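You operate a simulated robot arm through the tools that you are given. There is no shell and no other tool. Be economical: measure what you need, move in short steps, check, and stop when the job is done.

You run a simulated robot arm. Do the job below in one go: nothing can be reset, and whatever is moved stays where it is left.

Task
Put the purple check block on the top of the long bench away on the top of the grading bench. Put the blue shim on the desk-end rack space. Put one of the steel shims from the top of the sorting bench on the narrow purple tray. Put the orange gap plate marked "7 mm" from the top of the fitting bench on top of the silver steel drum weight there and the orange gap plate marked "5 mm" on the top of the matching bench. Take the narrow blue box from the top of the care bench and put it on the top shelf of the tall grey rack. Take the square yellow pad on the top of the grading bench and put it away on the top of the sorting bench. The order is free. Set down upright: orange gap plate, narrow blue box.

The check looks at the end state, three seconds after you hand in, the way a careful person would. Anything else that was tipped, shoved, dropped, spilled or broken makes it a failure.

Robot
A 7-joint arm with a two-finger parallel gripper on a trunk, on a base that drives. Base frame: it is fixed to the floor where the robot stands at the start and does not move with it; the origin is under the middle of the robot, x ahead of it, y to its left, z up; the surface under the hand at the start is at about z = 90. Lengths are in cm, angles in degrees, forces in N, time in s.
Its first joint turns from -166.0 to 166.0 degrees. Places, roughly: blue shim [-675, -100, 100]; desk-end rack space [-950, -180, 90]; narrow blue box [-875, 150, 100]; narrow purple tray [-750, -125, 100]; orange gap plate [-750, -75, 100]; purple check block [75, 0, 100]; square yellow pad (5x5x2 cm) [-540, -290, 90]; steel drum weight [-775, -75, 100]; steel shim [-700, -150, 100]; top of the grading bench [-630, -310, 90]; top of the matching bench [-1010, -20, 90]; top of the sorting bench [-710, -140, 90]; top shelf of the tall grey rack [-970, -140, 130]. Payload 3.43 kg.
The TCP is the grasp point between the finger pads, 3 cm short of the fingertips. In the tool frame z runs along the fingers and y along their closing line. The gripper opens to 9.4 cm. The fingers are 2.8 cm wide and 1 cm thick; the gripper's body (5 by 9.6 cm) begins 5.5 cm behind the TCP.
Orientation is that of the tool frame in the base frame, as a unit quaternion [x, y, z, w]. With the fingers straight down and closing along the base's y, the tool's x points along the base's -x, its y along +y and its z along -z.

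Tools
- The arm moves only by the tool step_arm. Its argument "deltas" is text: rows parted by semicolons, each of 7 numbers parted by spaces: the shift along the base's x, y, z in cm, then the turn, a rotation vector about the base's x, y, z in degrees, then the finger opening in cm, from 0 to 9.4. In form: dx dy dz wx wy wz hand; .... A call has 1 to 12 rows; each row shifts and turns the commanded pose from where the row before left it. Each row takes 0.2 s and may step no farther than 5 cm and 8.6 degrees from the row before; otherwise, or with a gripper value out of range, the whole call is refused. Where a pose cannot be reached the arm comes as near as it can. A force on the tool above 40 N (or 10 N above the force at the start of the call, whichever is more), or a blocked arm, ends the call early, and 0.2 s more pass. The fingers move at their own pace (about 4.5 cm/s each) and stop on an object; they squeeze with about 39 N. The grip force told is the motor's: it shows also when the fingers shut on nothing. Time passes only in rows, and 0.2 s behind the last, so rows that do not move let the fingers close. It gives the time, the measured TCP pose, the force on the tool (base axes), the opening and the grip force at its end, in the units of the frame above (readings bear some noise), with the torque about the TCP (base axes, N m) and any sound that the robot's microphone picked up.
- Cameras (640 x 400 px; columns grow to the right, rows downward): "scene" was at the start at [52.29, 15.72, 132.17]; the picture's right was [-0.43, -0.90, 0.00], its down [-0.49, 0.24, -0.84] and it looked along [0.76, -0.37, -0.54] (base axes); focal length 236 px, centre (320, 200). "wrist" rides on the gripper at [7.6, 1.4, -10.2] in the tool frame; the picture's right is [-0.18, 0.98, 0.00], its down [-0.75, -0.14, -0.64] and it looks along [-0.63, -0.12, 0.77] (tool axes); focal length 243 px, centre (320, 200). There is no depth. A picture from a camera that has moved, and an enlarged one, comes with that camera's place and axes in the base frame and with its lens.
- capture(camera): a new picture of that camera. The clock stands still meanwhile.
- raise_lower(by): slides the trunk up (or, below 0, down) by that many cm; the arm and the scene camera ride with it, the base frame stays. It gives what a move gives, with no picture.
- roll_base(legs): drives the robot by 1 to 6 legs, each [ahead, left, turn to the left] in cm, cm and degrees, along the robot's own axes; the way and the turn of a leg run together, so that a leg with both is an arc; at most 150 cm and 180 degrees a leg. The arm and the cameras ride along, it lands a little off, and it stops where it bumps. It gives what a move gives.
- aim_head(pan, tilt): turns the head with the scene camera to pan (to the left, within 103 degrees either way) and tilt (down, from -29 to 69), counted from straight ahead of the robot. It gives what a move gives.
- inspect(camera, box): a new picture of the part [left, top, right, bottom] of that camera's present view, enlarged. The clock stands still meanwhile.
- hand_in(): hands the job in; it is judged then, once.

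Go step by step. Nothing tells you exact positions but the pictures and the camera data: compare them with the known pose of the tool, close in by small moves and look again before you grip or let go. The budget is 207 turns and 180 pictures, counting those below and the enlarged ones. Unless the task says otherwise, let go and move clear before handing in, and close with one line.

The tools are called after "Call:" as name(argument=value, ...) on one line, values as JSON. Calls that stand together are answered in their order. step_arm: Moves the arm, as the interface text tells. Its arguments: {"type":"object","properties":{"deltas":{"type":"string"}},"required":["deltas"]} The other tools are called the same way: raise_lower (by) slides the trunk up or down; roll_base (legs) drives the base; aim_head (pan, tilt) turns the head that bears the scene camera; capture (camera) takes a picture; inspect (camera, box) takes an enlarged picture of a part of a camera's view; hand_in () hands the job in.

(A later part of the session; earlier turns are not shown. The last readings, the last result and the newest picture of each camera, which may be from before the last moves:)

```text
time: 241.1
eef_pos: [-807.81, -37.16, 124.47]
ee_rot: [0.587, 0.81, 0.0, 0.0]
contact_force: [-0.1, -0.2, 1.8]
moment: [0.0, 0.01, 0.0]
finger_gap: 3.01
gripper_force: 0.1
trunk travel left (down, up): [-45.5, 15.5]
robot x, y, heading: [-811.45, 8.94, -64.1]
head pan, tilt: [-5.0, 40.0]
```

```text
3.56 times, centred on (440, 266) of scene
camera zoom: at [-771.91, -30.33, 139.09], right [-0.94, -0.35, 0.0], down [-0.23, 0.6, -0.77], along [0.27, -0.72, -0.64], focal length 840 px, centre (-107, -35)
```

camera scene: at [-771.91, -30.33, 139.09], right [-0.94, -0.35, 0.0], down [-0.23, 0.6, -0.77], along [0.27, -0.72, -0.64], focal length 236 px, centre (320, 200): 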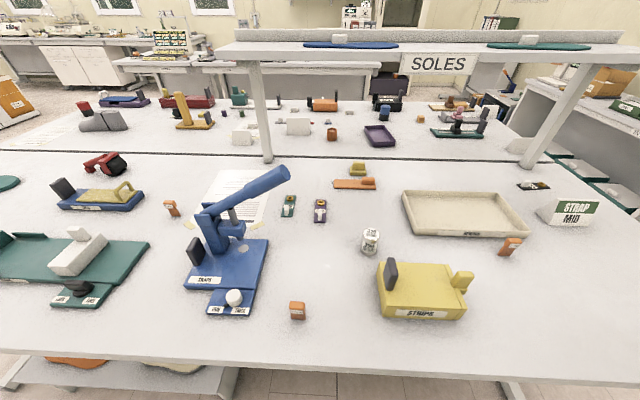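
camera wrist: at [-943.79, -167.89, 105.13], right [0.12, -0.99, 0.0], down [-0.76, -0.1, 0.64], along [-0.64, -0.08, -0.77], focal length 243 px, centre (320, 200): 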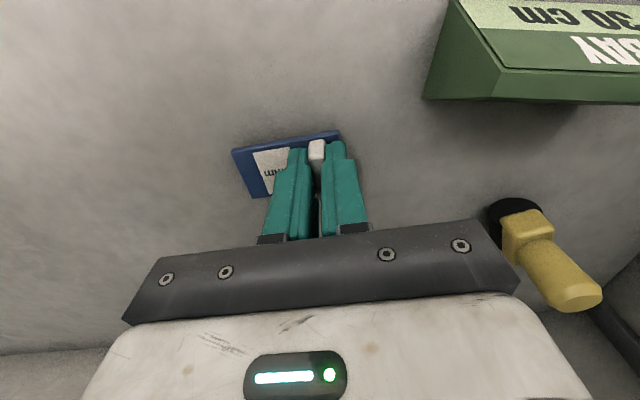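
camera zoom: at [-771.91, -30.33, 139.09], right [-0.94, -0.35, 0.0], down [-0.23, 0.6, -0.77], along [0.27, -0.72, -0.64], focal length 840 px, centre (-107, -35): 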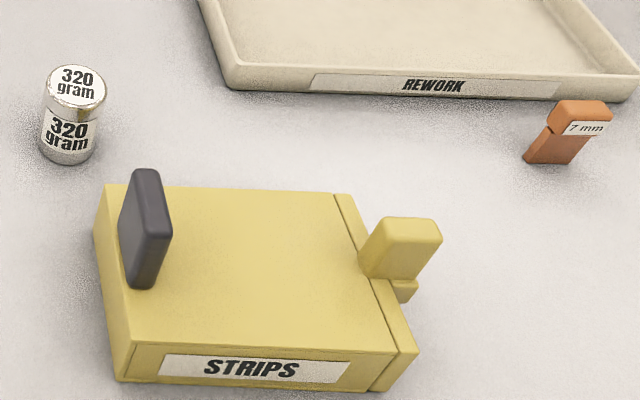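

5 mm plate is at about (-760,-49), 7 mm at (-803,-82), drum ("320 gram") at (-770.5,-70.5). Moving closer to the 7 mm plate first.

Call:
roll_base(legs=[[22, -25, 0]])

Call:
aim_head(pan=-30, tilt=50)

Call:
capture(camera="scene")

Call:
capture(camera="wrist")

```text
time: 243.3
eef_pos: [-821.07, -67.79, 124.66]
ee_rot: [0.586, 0.811, 0.0, 0.0]
contact_force: [-0.9, 0.2, 0.1]
moment: [-0.04, 0.01, 0.0]
finger_gap: 2.97
gripper_force: 0.2
trunk travel left (down, up): [-45.5, 15.5]
robot x, y, heading: [-825.01, -21.84, -64.4]
head pan, tilt: [-5.0, 40.0]
```

```text
time: 244.2
eef_pos: [-821.12, -67.76, 124.61]
ee_rot: [0.586, 0.811, 0.0, 0.001]
contact_force: [0.3, -0.3, -0.2]
moment: [-0.02, 0.04, 0.01]
finger_gap: 2.99
gripper_force: 0.0
trunk travel left (down, up): [-45.5, 15.5]
robot x, y, heading: [-825.03, -21.64, -64.1]
head pan, tilt: [-30.0, 50.0]
```

```text
74 pictures are left
camera scene: at [-788.79, -60.77, 137.67], right [-1.0, 0.07, 0.0], down [0.06, 0.76, -0.64], along [-0.05, -0.64, -0.77], focal length 236 px, centre (320, 200)
```

scene: 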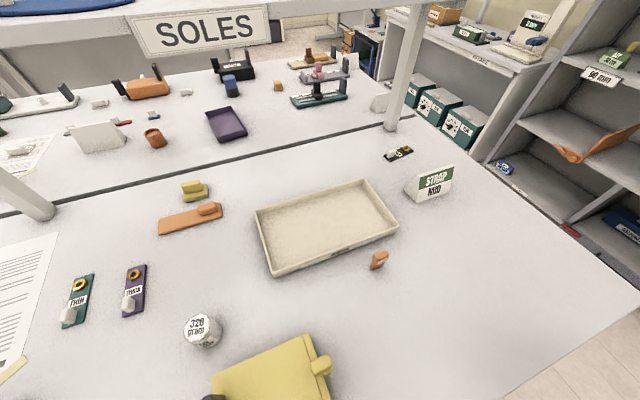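

```text
73 pictures are left
camera wrist: at [-822.24, -60.26, 134.89], right [0.99, 0.13, 0.0], down [0.1, -0.76, 0.64], along [0.09, -0.64, -0.77], focal length 243 px, centre (320, 200)
```

wrist: 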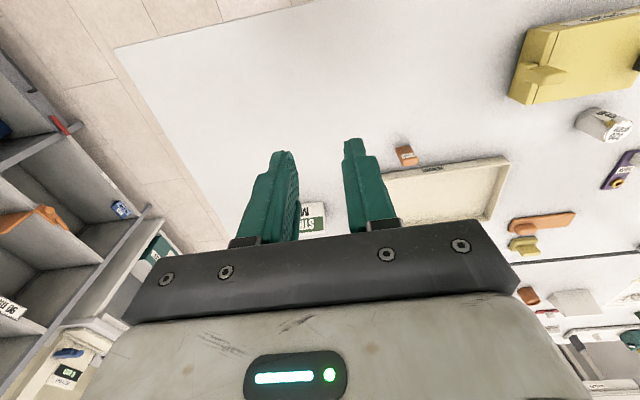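

Call:
inspect(camera="scene", box=[350, 240, 414, 280])

Call:
inspect(camera="wrist", box=[374, 130, 438, 170])

```text
10.00 times, centred on (382, 260) of scene
camera zoom: at [-788.79, -60.77, 137.67], right [-1.0, 0.07, 0.0], down [0.06, 0.76, -0.64], along [-0.05, -0.64, -0.77], focal length 2363 px, centre (-300, -400)
```

zoom: 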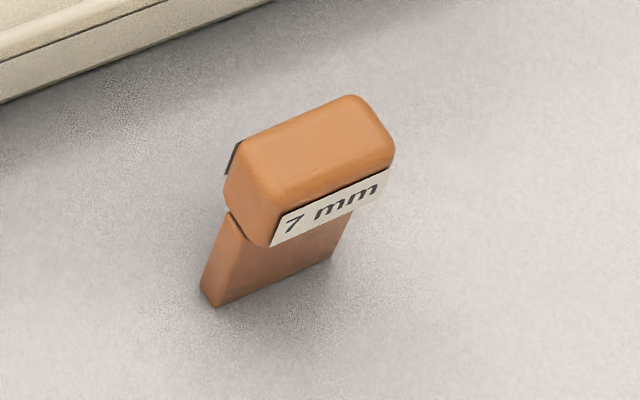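

```text
10.00 times, centred on (406, 150) of wrist
camera zoom: at [-822.24, -60.26, 134.89], right [0.99, 0.13, 0.0], down [0.1, -0.76, 0.64], along [0.09, -0.64, -0.77], focal length 2426 px, centre (-540, 700)
```

zoom: 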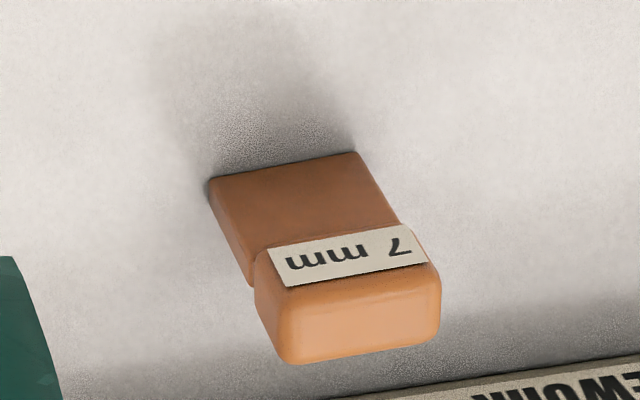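

Call:
step_arm(deltas="3.76 -2.72 0 0 0 0.3 6; 3.76 -2.72 0 0 0 0.3 6; 3.76 -2.72 0 0 0 0.3 6; 3.76 -2.72 0 0 0 0.4 6; 3.76 -2.72 0 0 0 0.4 6; 0 0 -4.5 0 0 0 6; 0 0 -4.5 0 0 0 6; 0 0 -4.5 0 0 0 6; 0 0 -4.5 0 0 0 6; 0 0 0 0 0 0 6")

Call:
capture(camera="wrist")

Call:
capture(camera="scene")

```text
time: 246.4
eef_pos: [-802.21, -81.46, 106.63]
ee_rot: [0.573, 0.819, 0.0, -0.001]
contact_force: [-0.2, -0.2, 0.0]
moment: [-0.01, -0.03, -0.01]
finger_gap: 6.04
gripper_force: 0.0
trunk travel left (down, up): [-45.5, 15.5]
robot x, y, heading: [-824.76, -22.34, -64.4]
head pan, tilt: [-30.0, 50.0]
```

```text
70 pictures are left
camera wrist: at [-803.64, -73.93, 116.86], right [0.99, 0.16, 0.0], down [0.13, -0.76, 0.64], along [0.1, -0.63, -0.77], focal length 243 px, centre (320, 200)
```

wrist: 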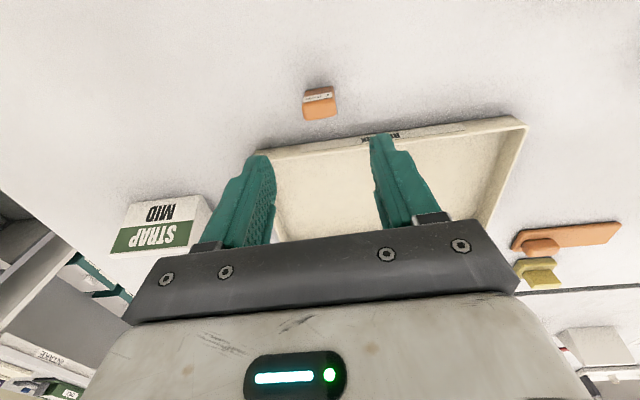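

```text
69 pictures are left
camera scene: at [-788.78, -60.78, 137.66], right [-1.0, 0.07, 0.0], down [0.06, 0.76, -0.64], along [-0.05, -0.64, -0.77], focal length 236 px, centre (320, 200)
```

scene: 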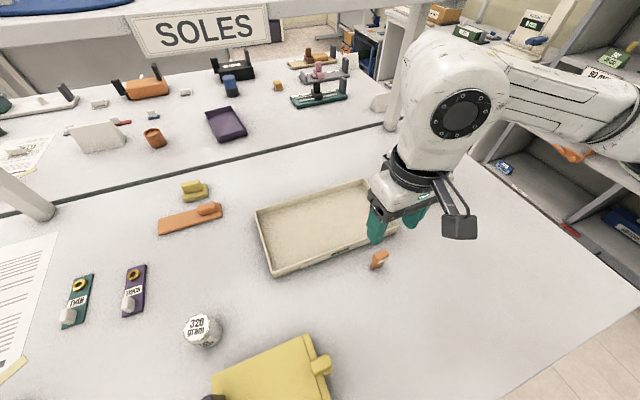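

Call:
step_arm(deltas="-0.2 0 -4 0 0 0 6; 0 0 -4 0 0 0 6; 0 0 -2 0 0 0 6; 0 0 0 0 0 0 6")

Call:
capture(camera="wrist")

```text
time: 247.4
eef_pos: [-802.51, -81.35, 96.42]
ee_rot: [0.574, 0.819, -0.001, 0.0]
contact_force: [-0.7, -0.1, -0.4]
moment: [-0.01, -0.01, 0.04]
finger_gap: 6.01
gripper_force: 0.1
trunk travel left (down, up): [-45.5, 15.5]
robot x, y, heading: [-825.13, -21.72, -64.4]
head pan, tilt: [-30.0, 50.0]
```

```text
68 pictures are left
camera wrist: at [-803.84, -73.9, 106.83], right [0.99, 0.16, 0.0], down [0.13, -0.76, 0.64], along [0.1, -0.63, -0.77], focal length 243 px, centre (320, 200)
```

wrist: 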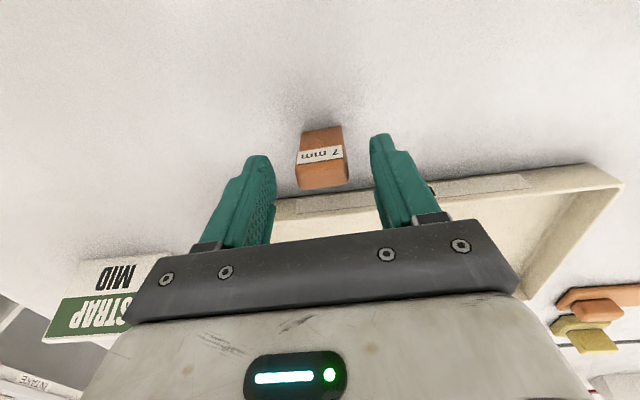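

Call:
step_arm(deltas="0 0 -2 0 0 0 6; 0 0 0 0 0 0 6; 0 0 0 0 0 0 3.5; 0 0 0 0 0 0 1.5; 0 0 0 0 0 0 1.5; 0 0 0 0 0 0 1.5")

Call:
step_arm(deltas="0 0 3 0 0 0 1.5; 0 0 4 0 0 0 1.5; 0 0 4 0 0 0 1.5; 0 0 0 0 0 0 1.5")

Call:
capture(camera="wrist")

Call:
capture(camera="scene")

```text
time: 248.8
eef_pos: [-802.44, -81.43, 94.58]
ee_rot: [0.574, 0.819, 0.0, 0.0]
contact_force: [0.7, 0.5, 0.1]
moment: [0.01, -0.01, 0.0]
finger_gap: 2.92
gripper_force: 39.1
trunk travel left (down, up): [-45.5, 15.5]
robot x, y, heading: [-824.74, -21.81, -64.3]
head pan, tilt: [-30.0, 50.0]
```

```text
time: 249.8
eef_pos: [-802.61, -81.36, 105.36]
ee_rot: [0.574, 0.819, 0.0, 0.001]
contact_force: [-0.6, 0.3, -0.2]
moment: [0.01, -0.02, 0.01]
finger_gap: 2.93
gripper_force: 38.6
trunk travel left (down, up): [-45.5, 15.5]
robot x, y, heading: [-825.2, -22.1, -64.0]
head pan, tilt: [-30.0, 50.0]
```

```text
67 pictures are left
camera wrist: at [-803.91, -73.87, 115.72], right [0.99, 0.16, 0.0], down [0.13, -0.76, 0.64], along [0.1, -0.63, -0.77], focal length 243 px, centre (320, 200)
```

wrist: 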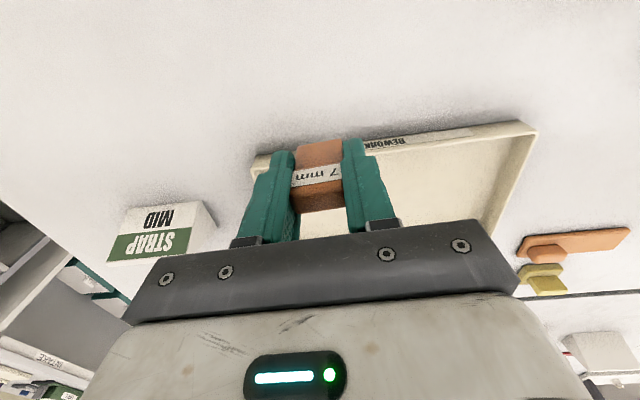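

```text
66 pictures are left
camera scene: at [-788.78, -60.77, 137.66], right [-1.0, 0.07, 0.0], down [0.06, 0.76, -0.64], along [-0.05, -0.64, -0.77], focal length 236 px, centre (320, 200)
```

scene: 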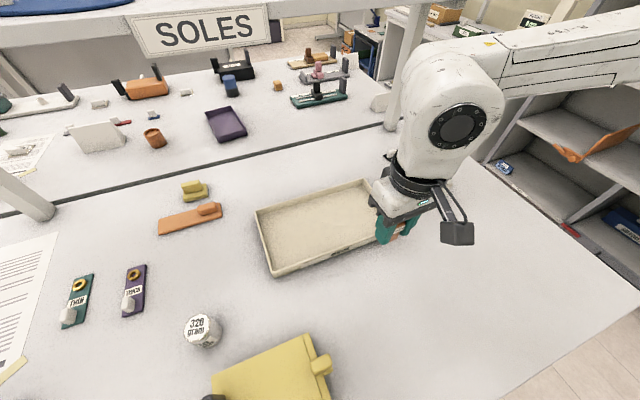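

Call:
step_arm(deltas="0 0 4 0 0 0 1.5; 0 0 4 0 0 0 1.5; 0 0 0 0 0 0 1.5")

Call:
roll_base(legs=[[0, 33, 0]])

Call:
capture(camera="wrist")

Call:
capture(camera="scene")

```text
time: 250.6
eef_pos: [-802.53, -81.51, 113.45]
ee_rot: [0.574, 0.819, 0.0, 0.001]
contact_force: [-0.3, 0.2, 0.3]
moment: [0.01, 0.0, 0.06]
finger_gap: 2.91
gripper_force: 39.3
trunk travel left (down, up): [-45.5, 15.5]
robot x, y, heading: [-824.9, -21.85, -64.2]
head pan, tilt: [-30.0, 50.0]
```

```text
time: 252.8
eef_pos: [-773.08, -67.21, 113.53]
ee_rot: [0.574, 0.819, -0.001, 0.0]
contact_force: [-0.2, 0.6, -0.9]
moment: [0.02, -0.02, -0.01]
finger_gap: 2.91
gripper_force: 39.1
trunk travel left (down, up): [-45.5, 15.5]
robot x, y, heading: [-795.31, -7.25, -64.1]
head pan, tilt: [-30.0, 50.0]
```

```text
65 pictures are left
camera wrist: at [-774.32, -59.62, 123.72], right [0.99, 0.16, 0.0], down [0.12, -0.76, 0.64], along [0.1, -0.63, -0.77], focal length 243 px, centre (320, 200)
```

wrist: 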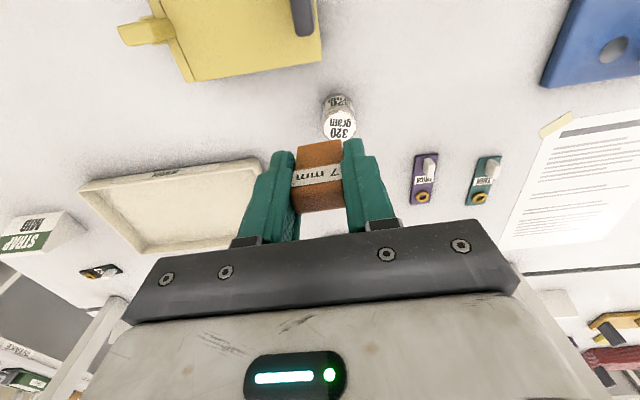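

```text
64 pictures are left
camera scene: at [-759.15, -46.52, 137.66], right [-1.0, 0.07, 0.0], down [0.06, 0.76, -0.64], along [-0.05, -0.64, -0.77], focal length 236 px, centre (320, 200)
```

scene: 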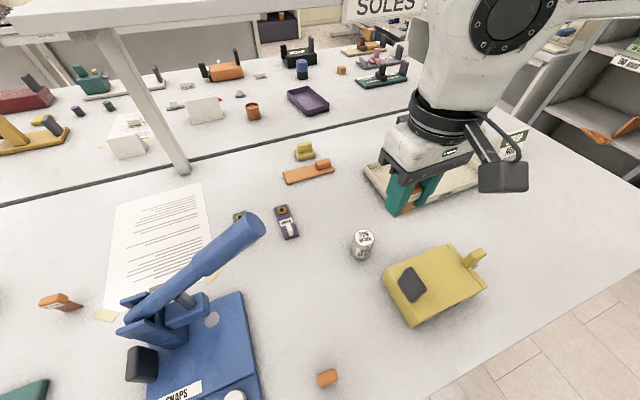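

Call:
inspect(camera="wrist", box=[308, 84, 372, 144])

Call:
inspect(camera="scene", box=[332, 215, 396, 275])

```text
6.67 times, centred on (340, 114) of wrist
camera zoom: at [-774.32, -59.62, 123.72], right [0.99, 0.16, 0.0], down [0.12, -0.76, 0.64], along [0.1, -0.63, -0.77], focal length 1618 px, centre (187, 773)
```

zoom: 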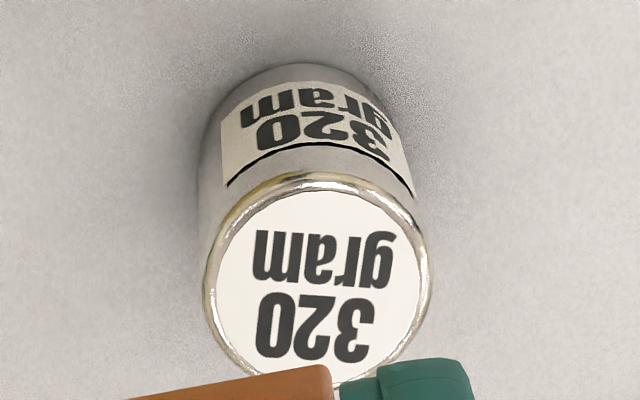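

```text
6.67 times, centred on (364, 245) of scene
camera zoom: at [-759.15, -46.52, 137.66], right [-1.0, 0.07, 0.0], down [0.06, 0.76, -0.64], along [-0.05, -0.64, -0.77], focal length 1575 px, centre (27, -100)
```

zoom: 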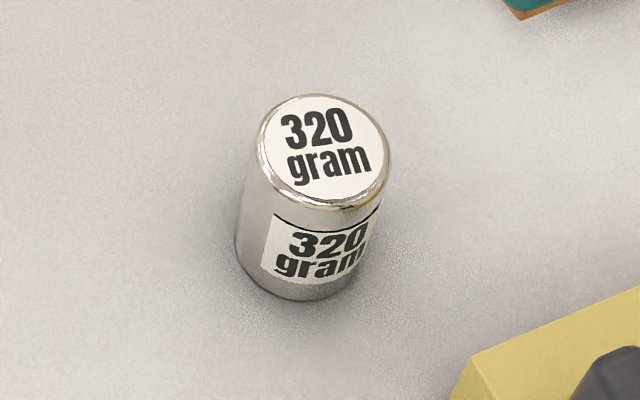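

Call:
step_arm(deltas="1.53 -1.6 0 0 0 0 1.5; 1.5 -1.6 0 0 0 0 1.5; 0 0 -4 0 0 0 1.5; 0 0 -4 0 0 0 1.5; 0 0 -2.5 0 0 0 1.5; 0 0 0 0 0 0 1.5")

Call:
inspect(camera="scene", box=[300, 185, 428, 285])

Call:
inspect(camera="wrist", box=[240, 100, 400, 220])

```text
time: 254.2
eef_pos: [-769.9, -70.28, 102.78]
ee_rot: [0.574, 0.819, 0.0, 0.0]
contact_force: [0.1, -0.2, -0.5]
moment: [0.05, 0.0, 0.02]
finger_gap: 2.92
gripper_force: 38.8
trunk travel left (down, up): [-45.5, 15.5]
robot x, y, heading: [-795.58, -7.73, -64.5]
head pan, tilt: [-30.0, 50.0]
```

```text
4.00 times, centred on (364, 235) of scene
camera zoom: at [-759.14, -46.52, 137.66], right [-1.0, 0.07, 0.0], down [0.06, 0.76, -0.64], along [-0.05, -0.64, -0.77], focal length 945 px, centre (144, 60)
```

zoom: 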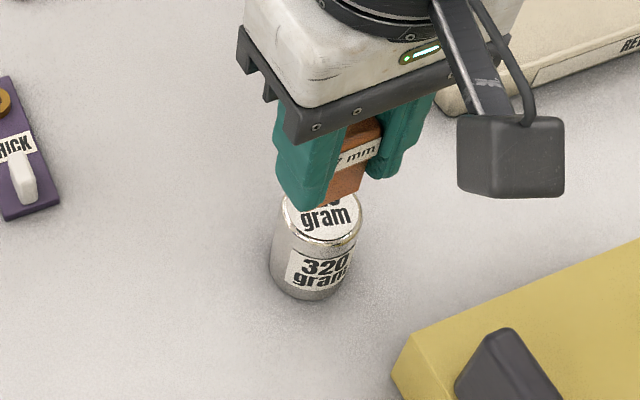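

```text
3.33 times, centred on (320, 160) of wrist
camera zoom: at [-771.3, -62.76, 113.11], right [0.99, 0.16, 0.0], down [0.12, -0.76, 0.64], along [0.1, -0.63, -0.77], focal length 809 px, centre (320, 333)
```

zoom: 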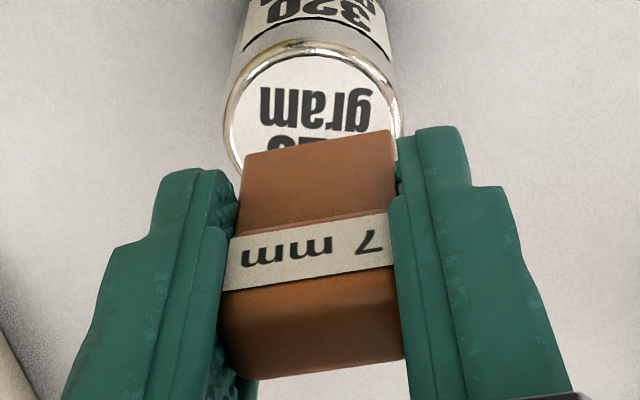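

Call:
step_arm(deltas="0 0 -0.7 0 0 0 1.5; 0 0 -0.4 0 0 0 1.5; 0 0 0 0 0 0 1.5")

Call:
step_arm(deltas="0 0 -0.25 0 0 0 1.5; 0 0 0 0 0 0 1.5")

Call:
step_arm(deltas="0 0 -0.2 0 0 0 1.5; 0 0 0 0 0 0 1.5")

```text
time: 254.9
eef_pos: [-770.0, -70.49, 101.76]
ee_rot: [0.574, 0.819, 0.0, 0.0]
contact_force: [0.3, 0.1, -0.2]
moment: [0.02, -0.01, -0.01]
finger_gap: 2.93
gripper_force: 38.9
trunk travel left (down, up): [-45.5, 15.5]
robot x, y, heading: [-795.18, -7.15, -64.5]
head pan, tilt: [-30.0, 50.0]
```

```text
time: 255.6
eef_pos: [-770.0, -70.27, 101.49]
ee_rot: [0.574, 0.819, 0.001, 0.0]
contact_force: [-0.7, -0.9, -0.8]
moment: [0.01, -0.03, -0.01]
finger_gap: 2.92
gripper_force: 38.6
trunk travel left (down, up): [-45.5, 15.5]
robot x, y, heading: [-795.16, -7.27, -64.3]
head pan, tilt: [-30.0, 50.0]
```

```text
time: 256.1
eef_pos: [-769.94, -70.38, 101.32]
ee_rot: [0.574, 0.819, 0.0, 0.0]
contact_force: [0.1, -0.7, -0.7]
moment: [0.01, -0.02, -0.01]
finger_gap: 2.9
gripper_force: 39.0
trunk travel left (down, up): [-45.5, 15.5]
robot x, y, heading: [-794.96, -7.27, -64.5]
head pan, tilt: [-30.0, 50.0]
```

Call:
step_arm(deltas="0 0 -0.15 0 0 0 1.5; 0 0 0 0 0 0 1.5")

Call:
step_arm(deltas="0 0 -0.15 0 0 0 1.5; 0 0 0 0 0 0 1.5")

Call:
inspect(camera="scene", box=[332, 205, 396, 255])

```text
time: 256.8
eef_pos: [-769.9, -70.41, 101.11]
ee_rot: [0.574, 0.819, 0.0, -0.001]
contact_force: [0.4, -0.2, -0.6]
moment: [0.0, -0.01, -0.02]
finger_gap: 2.91
gripper_force: 38.6
trunk travel left (down, up): [-45.5, 15.5]
robot x, y, heading: [-795.39, -7.56, -64.2]
head pan, tilt: [-30.0, 50.0]
```

```text
time: 257.4
eef_pos: [-769.92, -70.44, 101.04]
ee_rot: [0.574, 0.819, 0.0, 0.0]
contact_force: [-0.7, 0.8, -0.8]
moment: [0.0, 0.01, 0.0]
finger_gap: 2.93
gripper_force: 38.4
trunk travel left (down, up): [-45.5, 15.5]
robot x, y, heading: [-795.33, -7.72, -64.2]
head pan, tilt: [-30.0, 50.0]
```

```text
8.00 times, centred on (364, 230) of scene
camera zoom: at [-759.14, -46.52, 137.66], right [-1.0, 0.07, 0.0], down [0.06, 0.76, -0.64], along [-0.05, -0.64, -0.77], focal length 1890 px, centre (-32, -40)
```

zoom: 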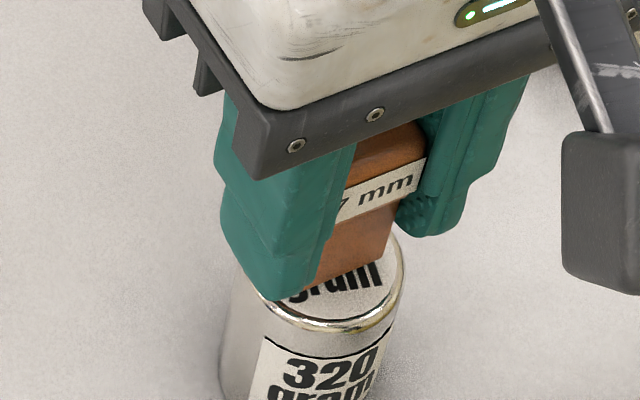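

Call:
step_arm(deltas="0 0 -0.15 0 0 0 1.5; 0 0 0 0 0 0 1.5")

Call:
step_arm(deltas="0 0 -0.15 0 0 0 1.5; 0 0 0 0 0 0 1.5")

Call:
step_arm(deltas="0 0 -0.15 0 0 0 1.5; 0 0 0 0 0 0 1.5")

```text
time: 257.9
eef_pos: [-769.95, -70.32, 100.86]
ee_rot: [0.574, 0.819, 0.0, 0.0]
contact_force: [0.6, 0.3, -1.1]
moment: [0.0, -0.02, 0.0]
finger_gap: 2.91
gripper_force: 39.1
trunk travel left (down, up): [-45.5, 15.5]
robot x, y, heading: [-795.46, -7.58, -64.2]
head pan, tilt: [-30.0, 50.0]
```

```text
time: 258.6
eef_pos: [-769.91, -70.39, 100.65]
ee_rot: [0.574, 0.819, 0.0, 0.0]
contact_force: [-1.4, 0.8, 0.6]
moment: [0.05, 0.02, -0.01]
finger_gap: 2.92
gripper_force: 38.6
trunk travel left (down, up): [-45.5, 15.5]
robot x, y, heading: [-795.53, -7.38, -64.6]
head pan, tilt: [-30.0, 50.0]
```

```text
time: 259.1
eef_pos: [-769.9, -70.47, 100.76]
ee_rot: [0.574, 0.819, -0.001, 0.001]
contact_force: [-0.3, 0.5, 23.5]
moment: [-0.04, 0.02, -0.01]
finger_gap: 2.94
gripper_force: 38.9
trunk travel left (down, up): [-45.5, 15.5]
robot x, y, heading: [-795.02, -7.79, -64.4]
head pan, tilt: [-30.0, 50.0]
```

Call:
step_arm(deltas="0 0 0.12 0 0 0 1.5; 0 0 0 0 0 0 3.3; 0 0 0 0 0 0 4; 0 0 0 0 0 0 5; 0 0 0 0 0 0 5; 0 0 3 0 0 0 5; 0 0 4 0 0 0 5; 0 0 4 0 0 0 5; 0 0 0 0 0 0 5")

Call:
capture(camera="scene")

```text
time: 261.1
eef_pos: [-770.04, -70.44, 111.83]
ee_rot: [0.574, 0.819, 0.0, -0.001]
contact_force: [0.1, -0.8, -0.4]
moment: [-0.03, 0.02, -0.01]
finger_gap: 5.0
gripper_force: 0.1
trunk travel left (down, up): [-45.5, 15.5]
robot x, y, heading: [-795.55, -7.75, -64.3]
head pan, tilt: [-30.0, 50.0]
```

```text
58 pictures are left
camera scene: at [-759.14, -46.51, 137.66], right [-1.0, 0.07, 0.0], down [0.06, 0.76, -0.64], along [-0.05, -0.64, -0.77], focal length 236 px, centre (320, 200)
```

scene: 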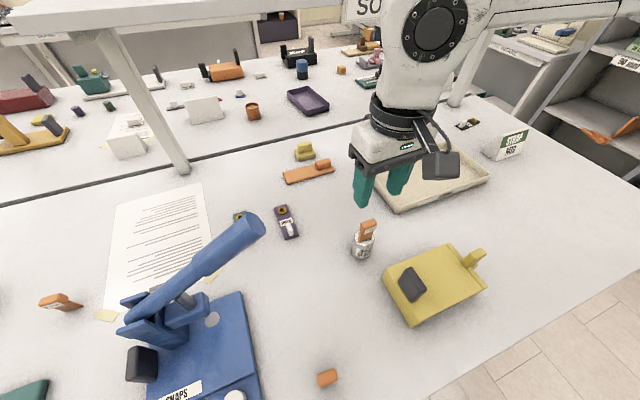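

7 mm plate stands on the drum. Now to the 5 mm plate near the front; reposition the base back-left.

Call:
step_arm(deltas="0 0 4 0 0 0 5; 0 0 4 0 0 0 5; 0 0 0 0 0 0 5")

Call:
roll_base(legs=[[-12.5, 18.5, 0]])

Call:
inspect(camera="wrist", box=[240, 40, 400, 140])

```text
time: 261.9
eef_pos: [-769.94, -70.34, 119.84]
ee_rot: [0.574, 0.819, 0.0, 0.0]
contact_force: [-0.7, 0.6, 0.4]
moment: [-0.02, -0.05, 0.0]
finger_gap: 5.0
gripper_force: 0.0
trunk travel left (down, up): [-45.5, 15.5]
robot x, y, heading: [-795.45, -8.0, -64.5]
head pan, tilt: [-30.0, 50.0]
```

```text
time: 263.6
eef_pos: [-758.75, -51.06, 119.64]
ee_rot: [0.574, 0.819, 0.0, 0.0]
contact_force: [0.6, -0.1, -0.3]
moment: [0.03, -0.01, -0.02]
finger_gap: 4.99
gripper_force: 0.2
trunk travel left (down, up): [-45.5, 15.5]
robot x, y, heading: [-784.15, 11.92, -64.3]
head pan, tilt: [-30.0, 50.0]
```

```text
4.00 times, centred on (320, 90) of wrist
camera zoom: at [-760.16, -43.48, 130.03], right [0.99, 0.16, 0.0], down [0.12, -0.76, 0.64], along [0.1, -0.63, -0.77], focal length 970 px, centre (320, 640)
```

zoom: 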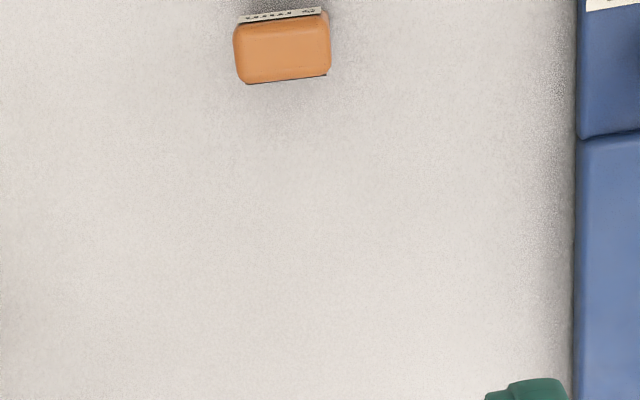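

Call:
step_arm(deltas="-0.85 1.15 -4 0 0 -3.3 5; -0.8 1.15 -4 0 0 -3.2 5; 0 0 -4.5 0 0 0 5; 0 0 -4.5 0 0 0 5; 0 0 -4 0 0 0 5; 0 0 0 0 0 0 5")

Call:
capture(camera="wrist")

```text
time: 265.1
eef_pos: [-760.51, -48.73, 98.7]
ee_rot: [0.62, 0.785, 0.0, 0.0]
contact_force: [-0.4, -0.1, -1.1]
moment: [0.01, -0.01, -0.01]
finger_gap: 5.01
gripper_force: 0.0
trunk travel left (down, up): [-45.5, 15.5]
robot x, y, heading: [-784.26, 11.76, -64.5]
head pan, tilt: [-30.0, 50.0]
```

```text
56 pictures are left
camera wrist: at [-760.96, -41.17, 108.98], right [1.0, 0.05, 0.0], down [0.04, -0.77, 0.64], along [0.03, -0.64, -0.77], focal length 243 px, centre (320, 200)
```

wrist: 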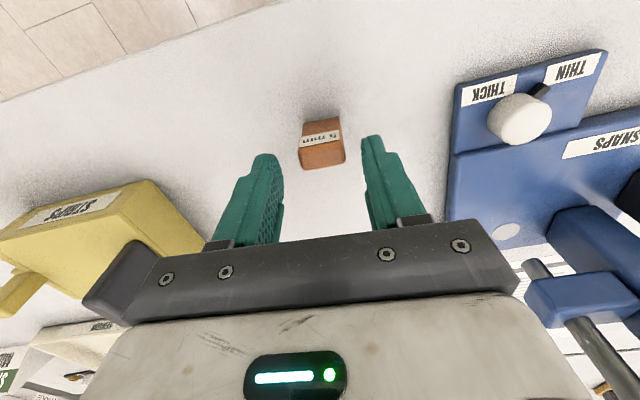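

Call:
step_arm(deltas="0 0 -2.2 0 0 0 5; 0 0 -2 0 0 0 5; 0 0 0 0 0 0 5; 0 0 0 0 0 0 3.2; 0 0 0 0 0 0 1.5; 0 0 0 0 0 0 1.5; 0 0 0 0 0 0 1.5")

Call:
step_arm(deltas="0 0 4 0 0 0 1.5; 0 0 4.5 0 0 0 1.5; 0 0 4.5 0 0 0 1.5; 0 0 4.5 0 0 0 1.5; 0 0 4.5 0 0 0 1.5; 0 0 4.5 0 0 0 1.5; 0 0 0 0 0 0 1.5")

Call:
capture(camera="wrist")

```text
time: 266.6
eef_pos: [-760.4, -48.96, 94.57]
ee_rot: [0.62, 0.785, -0.001, 0.001]
contact_force: [-0.1, -0.5, 0.9]
moment: [-0.03, -0.02, 0.0]
finger_gap: 2.97
gripper_force: 38.6
trunk travel left (down, up): [-45.5, 15.5]
robot x, y, heading: [-784.0, 11.61, -64.4]
head pan, tilt: [-30.0, 50.0]
```

```text
time: 268.2
eef_pos: [-760.47, -48.64, 121.04]
ee_rot: [0.619, 0.785, 0.0, 0.0]
contact_force: [0.3, -0.2, -0.5]
moment: [0.04, 0.0, -0.03]
finger_gap: 2.95
gripper_force: 38.6
trunk travel left (down, up): [-45.5, 15.5]
robot x, y, heading: [-784.2, 11.62, -64.4]
head pan, tilt: [-30.0, 50.0]
```

```text
55 pictures are left
camera wrist: at [-760.94, -40.98, 131.36], right [1.0, 0.05, 0.0], down [0.04, -0.77, 0.64], along [0.03, -0.64, -0.77], focal length 243 px, centre (320, 200)
```

wrist: 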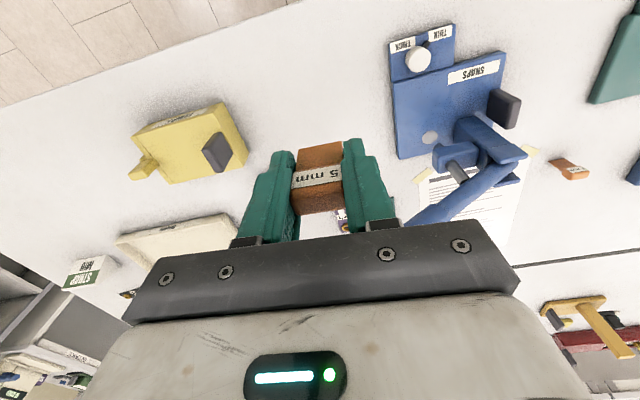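

5 mm plate is held. Heading to the matching bench (the one with the ring board); free strip is in front of its green mat, about (-969,-44).

Call:
roll_base(legs=[[-22, 0, 0], [0, 0, -91], [105, 0, 0]])

Call:
aim_head(pan=-15, tilt=42)

Call:
capture(camera="scene")

```text
time: 278.8
eef_pos: [-950.96, -34.81, 120.96]
ee_rot: [0.994, 0.108, 0.0, 0.0]
contact_force: [-0.2, 0.4, -0.9]
moment: [0.02, 0.02, 0.0]
finger_gap: 2.93
gripper_force: 38.9
trunk travel left (down, up): [-45.5, 15.5]
robot x, y, heading: [-889.94, -12.24, -155.2]
head pan, tilt: [-30.0, 50.0]
```

```text
time: 279.6
eef_pos: [-950.93, -34.87, 120.86]
ee_rot: [0.994, 0.107, 0.0, 0.002]
contact_force: [-1.1, 0.5, -0.9]
moment: [0.0, 0.0, 0.0]
finger_gap: 2.93
gripper_force: 39.1
trunk travel left (down, up): [-45.5, 15.5]
robot x, y, heading: [-889.71, -12.24, -155.5]
head pan, tilt: [-15.0, 42.0]
```

```text
54 pictures are left
camera scene: at [-930.29, -49.79, 138.78], right [-0.17, 0.99, 0.0], down [0.66, 0.11, -0.74], along [-0.73, -0.12, -0.67], focal length 236 px, centre (320, 200)
```

scene: 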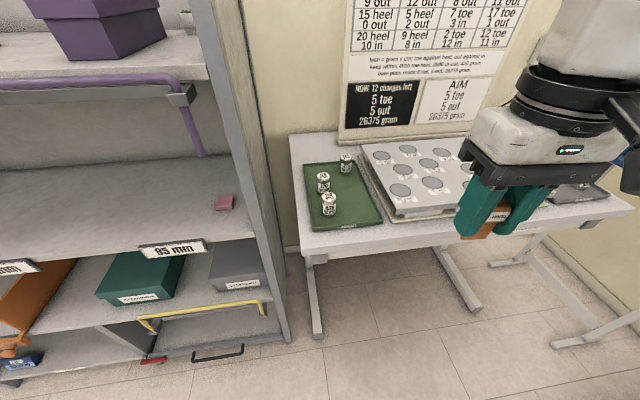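

Call:
roll_base(legs=[[20, 3, 0]])

Call:
aim_head(pan=-15, tilt=50)

Call:
capture(camera="scene")

Call:
capture(camera="wrist")

```text
time: 281.2
eef_pos: [-967.88, -45.94, 121.04]
ee_rot: [0.994, 0.108, 0.0, 0.0]
contact_force: [0.7, 0.3, -0.3]
moment: [0.01, 0.04, 0.02]
finger_gap: 2.91
gripper_force: 39.3
trunk travel left (down, up): [-45.5, 15.5]
robot x, y, heading: [-906.99, -23.16, -155.2]
head pan, tilt: [-15.0, 42.0]
```

```text
time: 281.9
eef_pos: [-967.92, -45.96, 121.0]
ee_rot: [0.994, 0.107, 0.001, 0.0]
contact_force: [0.9, -0.4, 0.5]
moment: [0.02, 0.02, 0.0]
finger_gap: 2.92
gripper_force: 38.7
trunk travel left (down, up): [-45.5, 15.5]
robot x, y, heading: [-906.88, -23.37, -155.4]
head pan, tilt: [-15.0, 50.0]
```

```text
53 pictures are left
camera scene: at [-946.64, -60.77, 137.67], right [-0.17, 0.99, 0.0], down [0.76, 0.13, -0.64], along [-0.63, -0.11, -0.77], focal length 236 px, centre (320, 200)
```

scene: 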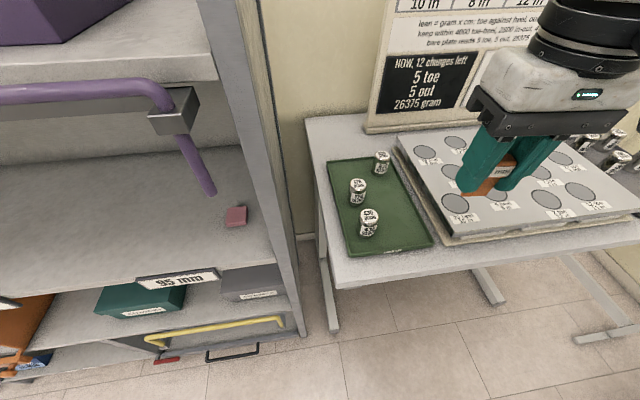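

```text
52 pictures are left
camera wrist: at [-960.26, -45.84, 131.3], right [0.03, -1.0, 0.0], down [-0.77, -0.02, 0.64], along [-0.64, -0.02, -0.77], focal length 243 px, centre (320, 200)
```

wrist: 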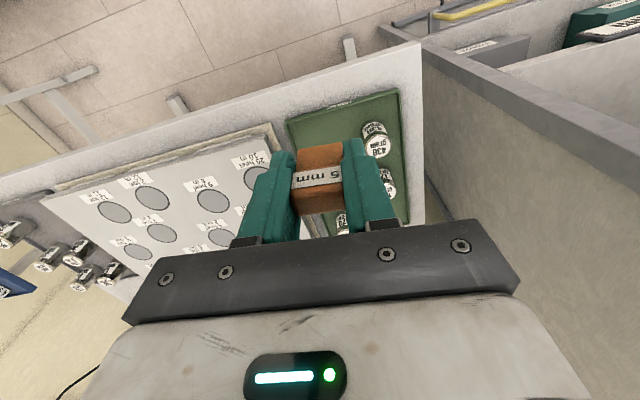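

Call:
step_arm(deltas="-1.65 -1.72 -3.5 0 0 2.8 1.5; -1.65 -1.72 -3.5 0 0 2.9 1.5; 0 0 -4.5 0 0 0 1.5; 0 0 -4.5 0 0 0 1.5; 0 0 -4.5 0 0 0 1.5; 0 0 -3.5 0 0 0 1.5; 0 0 0 0 0 0 1.5")

Call:
capture(camera="wrist")

Call:
inspect(camera="scene", box=[300, 140, 480, 290])

```text
time: 283.5
eef_pos: [-971.27, -49.37, 96.87]
ee_rot: [0.988, 0.157, 0.0, 0.0]
contact_force: [0.2, 0.1, -0.9]
moment: [0.02, 0.0, -0.05]
finger_gap: 2.91
gripper_force: 38.8
trunk travel left (down, up): [-45.5, 15.5]
robot x, y, heading: [-907.17, -23.64, -155.7]
head pan, tilt: [-15.0, 50.0]
```

```text
51 pictures are left
camera wrist: at [-963.63, -48.56, 107.19], right [0.13, -0.99, 0.0], down [-0.76, -0.1, 0.64], along [-0.64, -0.08, -0.77], focal length 243 px, centre (320, 200)
```

wrist: 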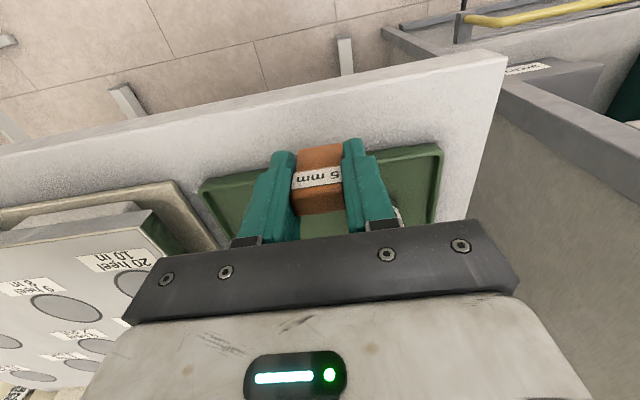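

```text
2.67 times, centred on (390, 215) of scene
camera zoom: at [-946.64, -60.77, 137.66], right [-0.17, 0.99, 0.0], down [0.76, 0.13, -0.64], along [-0.63, -0.11, -0.77], focal length 630 px, centre (133, 160)
```

zoom: 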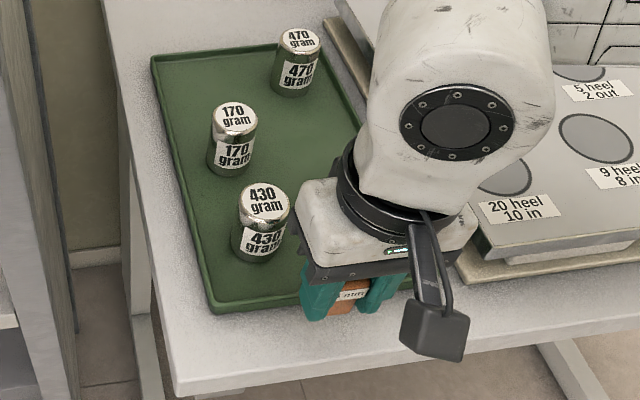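

Call:
step_arm(deltas="0 0 -1 0 0 0 1.5; 0 0 -0.8 0 0 0 1.5; 0 0 -0.3 0 0 0 1.5; 0 0 0 0 0 0 1.5")

Call:
step_arm(deltas="0 0 -0.2 0 0 0 1.5; 0 0 0 0 0 0 1.5")

Call:
step_arm(deltas="0 0 -0.15 0 0 0 1.5; 0 0 0 0 0 0 1.5")

```text
time: 284.5
eef_pos: [-971.27, -49.34, 94.8]
ee_rot: [0.988, 0.156, 0.0, 0.0]
contact_force: [-0.3, 0.7, -0.2]
moment: [-0.01, 0.01, 0.0]
finger_gap: 2.9
gripper_force: 38.9
trunk travel left (down, up): [-45.5, 15.5]
robot x, y, heading: [-906.8, -23.68, -155.5]
head pan, tilt: [-15.0, 50.0]
```

```text
time: 285.1
eef_pos: [-971.11, -49.34, 94.66]
ee_rot: [0.988, 0.156, 0.0, 0.0]
contact_force: [-0.5, 0.0, -0.5]
moment: [-0.02, 0.02, 0.01]
finger_gap: 2.91
gripper_force: 39.0
trunk travel left (down, up): [-45.5, 15.5]
robot x, y, heading: [-906.97, -23.6, -155.2]
head pan, tilt: [-15.0, 50.0]
```

```text
time: 285.7
eef_pos: [-971.23, -49.45, 94.59]
ee_rot: [0.988, 0.157, 0.0, 0.0]
contact_force: [-0.6, -0.2, -0.4]
moment: [0.01, 0.0, -0.02]
finger_gap: 2.91
gripper_force: 38.0
trunk travel left (down, up): [-45.5, 15.5]
robot x, y, heading: [-906.73, -23.55, -155.2]
head pan, tilt: [-15.0, 50.0]
```

Call:
step_arm(deltas="0 0 -0.12 0 0 0 1.5; 0 0 0 0 0 0 1.5")

Call:
step_arm(deltas="0 0 -0.12 0 0 0 1.5; 0 0 0 0 0 0 1.5")

```text
time: 286.3
eef_pos: [-971.21, -49.39, 94.41]
ee_rot: [0.988, 0.157, 0.0, 0.0]
contact_force: [-0.4, -0.1, 6.4]
moment: [0.01, 0.01, 0.01]
finger_gap: 2.94
gripper_force: 38.9
trunk travel left (down, up): [-45.5, 15.5]
robot x, y, heading: [-906.93, -23.35, -155.4]
head pan, tilt: [-15.0, 50.0]
```

```text
time: 286.9
eef_pos: [-971.27, -49.43, 94.46]
ee_rot: [0.988, 0.156, -0.001, 0.0]
contact_force: [-2.4, 1.4, 26.6]
moment: [0.04, 0.08, 0.01]
finger_gap: 2.91
gripper_force: 38.4
trunk travel left (down, up): [-45.5, 15.5]
robot x, y, heading: [-907.19, -23.34, -155.4]
head pan, tilt: [-15.0, 50.0]
```

Call:
step_arm(deltas="0 0 0.14 0 0 0 1.5; 0 0 0 0 0 0 3.3; 0 0 0 0 0 0 4; 0 0 0 0 0 0 4.6; 0 0 0 0 0 0 4.6; 0 0 3 0 0 0 4.6; 0 0 4 0 0 0 4.6; 0 0 4.5 0 0 0 4.6; 0 0 4.5 0 0 0 4.6; 0 0 4.5 0 0 0 4.6; 0 0 4.5 0 0 0 4.6; 0 0 0 0 0 0 4.6")

Call:
capture(camera="scene")

```text
time: 289.5
eef_pos: [-971.08, -49.41, 119.48]
ee_rot: [0.988, 0.156, 0.0, 0.0]
contact_force: [0.1, -0.4, 1.2]
moment: [0.0, -0.02, 0.0]
finger_gap: 4.59
gripper_force: 0.0
trunk travel left (down, up): [-45.5, 15.5]
robot x, y, heading: [-906.74, -23.62, -155.3]
head pan, tilt: [-15.0, 50.0]
```

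```text
49 pictures are left
camera scene: at [-946.63, -60.77, 137.66], right [-0.17, 0.99, 0.0], down [0.76, 0.13, -0.64], along [-0.63, -0.11, -0.77], focal length 236 px, centre (320, 200)
```

scene: 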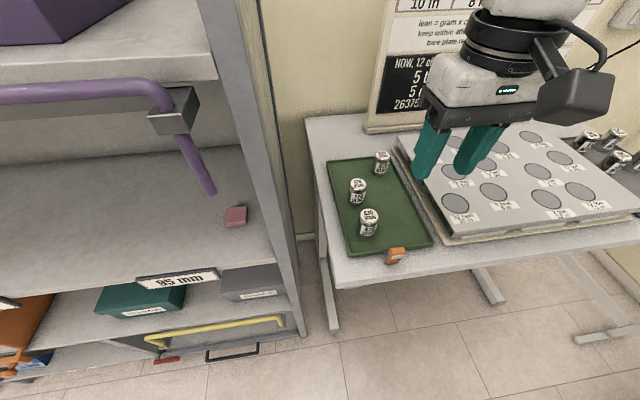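

5 mm plate stands on the matching bench. Next: the narrow blue box on the care bench.

Call:
roll_base(legs=[[-98, 0, 0], [0, 0, -90]])

Call:
aim_head(pan=-10, tilt=25)

Call:
capture(camera="scene")

```text
time: 298.4
eef_pos: [-844.97, 81.52, 119.53]
ee_rot: [0.812, -0.584, 0.0, 0.0]
contact_force: [-0.1, 0.0, -0.6]
moment: [-0.02, 0.0, 0.01]
finger_gap: 4.6
gripper_force: 0.0
trunk travel left (down, up): [-45.5, 15.5]
robot x, y, heading: [-818.45, 17.16, 115.2]
head pan, tilt: [-15.0, 50.0]
```

```text
time: 299.3
eef_pos: [-845.07, 81.69, 119.36]
ee_rot: [0.812, -0.583, 0.0, 0.001]
contact_force: [0.4, 0.6, 0.2]
moment: [0.02, -0.03, -0.02]
finger_gap: 4.59
gripper_force: 0.2
trunk travel left (down, up): [-45.5, 15.5]
robot x, y, heading: [-818.48, 17.75, 115.3]
head pan, tilt: [-10.0, 25.0]
```

```text
48 pictures are left
camera scene: at [-857.19, 58.36, 141.4], right [0.97, 0.26, 0.0], down [0.11, -0.41, -0.91], along [-0.24, 0.87, -0.42], focal length 236 px, centre (320, 200)
```

scene: 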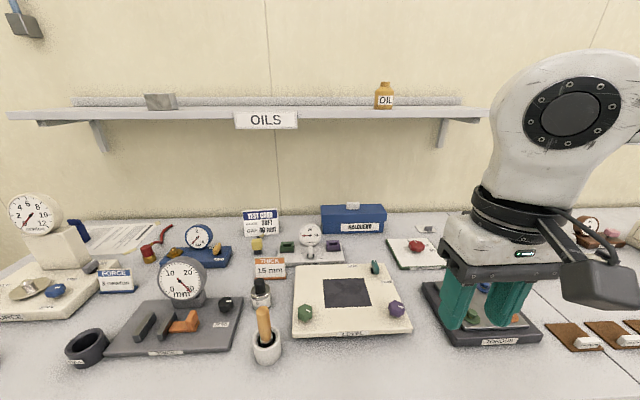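

Call:
inspect(camera="scene", box=[300, 185, 410, 255])

```text
5.71 times, centred on (355, 220) of scene
camera zoom: at [-857.19, 58.36, 141.4], right [0.97, 0.26, 0.0], down [0.11, -0.41, -0.91], along [-0.24, 0.87, -0.42], focal length 1350 px, centre (120, 86)
```

zoom: 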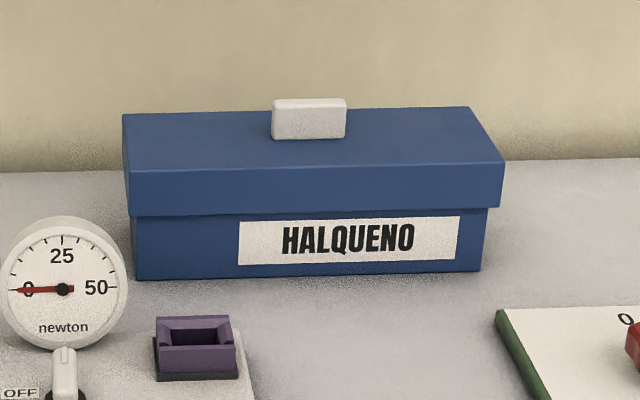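

Blue box "HALQUENO" has a white handle on its lid at about (-866.6,142.3,101). I'll approach and grip the handle by its ends.

Call:
roll_base(legs=[[56, -4, 0]])

Call:
aim_head(pan=-10, tilt=40)

Call:
capture(camera="scene")

Call:
capture(camera="wrist")

```text
time: 302.2
eef_pos: [-862.92, 128.48, 119.49]
ee_rot: [0.819, -0.574, 0.009, -0.001]
contact_force: [-0.5, -0.3, 0.0]
moment: [-0.04, 0.01, -0.02]
finger_gap: 4.6
gripper_force: 0.0
trunk travel left (down, up): [-45.5, 15.5]
robot x, y, heading: [-837.53, 66.09, 115.0]
head pan, tilt: [-10.0, 25.0]
stopped in leg 1: the robot was blocked; the commanded pose is now the measured one
```

```text
time: 303.0
eef_pos: [-862.99, 128.49, 119.27]
ee_rot: [0.819, -0.574, 0.007, -0.001]
contact_force: [-0.3, -0.4, -0.3]
moment: [0.01, 0.02, 0.02]
finger_gap: 4.6
gripper_force: 0.0
trunk travel left (down, up): [-45.5, 15.5]
robot x, y, heading: [-836.72, 66.18, 115.2]
head pan, tilt: [-10.0, 40.0]
```

```text
46 pictures are left
camera scene: at [-875.3, 105.7, 139.25], right [0.97, 0.26, 0.0], down [0.17, -0.62, -0.77], along [-0.2, 0.74, -0.64], focal length 236 px, centre (320, 200)
```

scene: 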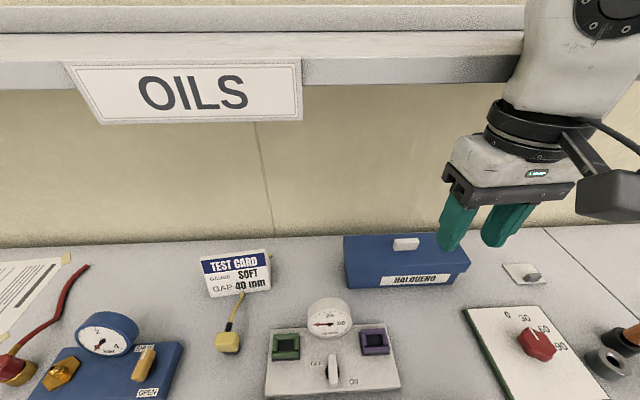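

```text
45 pictures are left
camera wrist: at [-861.95, 120.82, 129.82], right [-0.99, -0.16, -0.01], down [-0.13, 0.76, 0.63], along [-0.09, 0.63, -0.77], focal length 243 px, centre (320, 200)
```

wrist: 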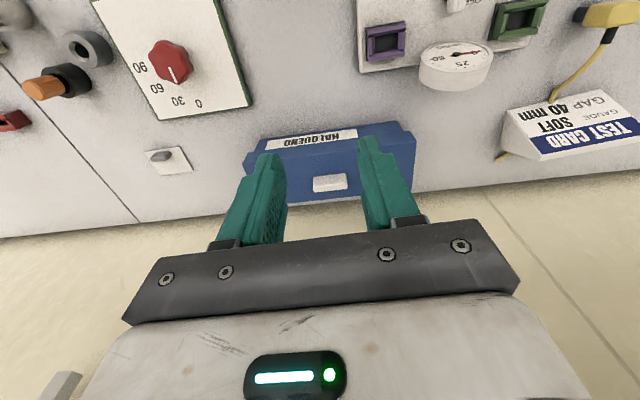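

The wrist met the OILS shelf edge (box sits under it). I'll back off a little, tilt the hand 20° so the wrist stays outside, lower, then move in under the shelf.

Call:
roll_base(legs=[[-8, 0, 0]])

Call:
step_arm(deltas="0 0 -4 6.33 2.99 0 8; 0 0 -4 6.33 2.99 0 8; 0 0 -4 6.33 2.99 0 8; -1.34 4 0 0 0 0 8; -1.34 4 0 0 0 0 8; -1.34 4 0 0 0 0 8; 0 0 0 0 0 0 8")

Call:
capture(camera="scene")

Call:
capture(camera="wrist")

```text
time: 304.0
eef_pos: [-859.76, 121.46, 119.13]
ee_rot: [0.818, -0.574, 0.01, 0.0]
contact_force: [0.1, 0.3, -0.4]
moment: [-0.02, 0.01, 0.03]
finger_gap: 4.63
gripper_force: 0.1
trunk travel left (down, up): [-45.5, 15.5]
robot x, y, heading: [-833.54, 58.61, 115.2]
head pan, tilt: [-10.0, 40.0]
```

```text
time: 305.6
eef_pos: [-863.71, 133.55, 107.11]
ee_rot: [0.805, -0.567, -0.148, -0.09]
contact_force: [-0.2, 0.3, 0.5]
moment: [0.02, 0.01, -0.01]
finger_gap: 8.01
gripper_force: 0.0
trunk travel left (down, up): [-45.5, 15.5]
robot x, y, heading: [-833.66, 58.88, 114.9]
head pan, tilt: [-10.0, 40.0]
```

```text
44 pictures are left
camera scene: at [-872.12, 98.73, 139.07], right [0.97, 0.26, 0.0], down [0.17, -0.62, -0.77], along [-0.2, 0.74, -0.64], focal length 236 px, centre (320, 200)
```

scene: 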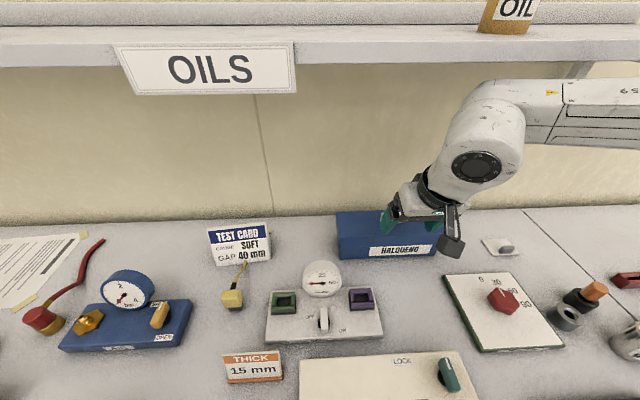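

```text
43 pictures are left
camera wrist: at [-861.36, 122.94, 114.3], right [-0.98, -0.17, 0.09], down [-0.02, 0.51, 0.86], along [-0.19, 0.84, -0.51], focal length 243 px, centre (320, 200)
```

wrist: 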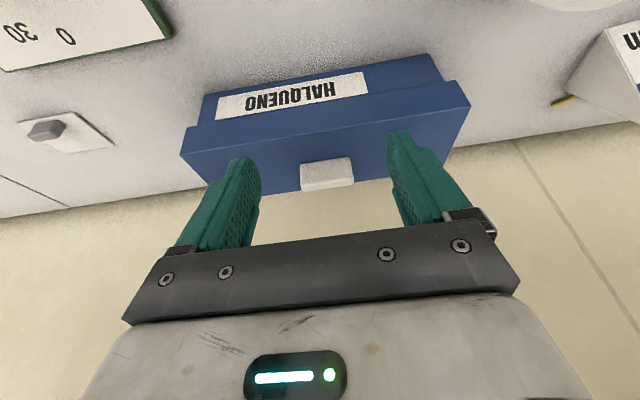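

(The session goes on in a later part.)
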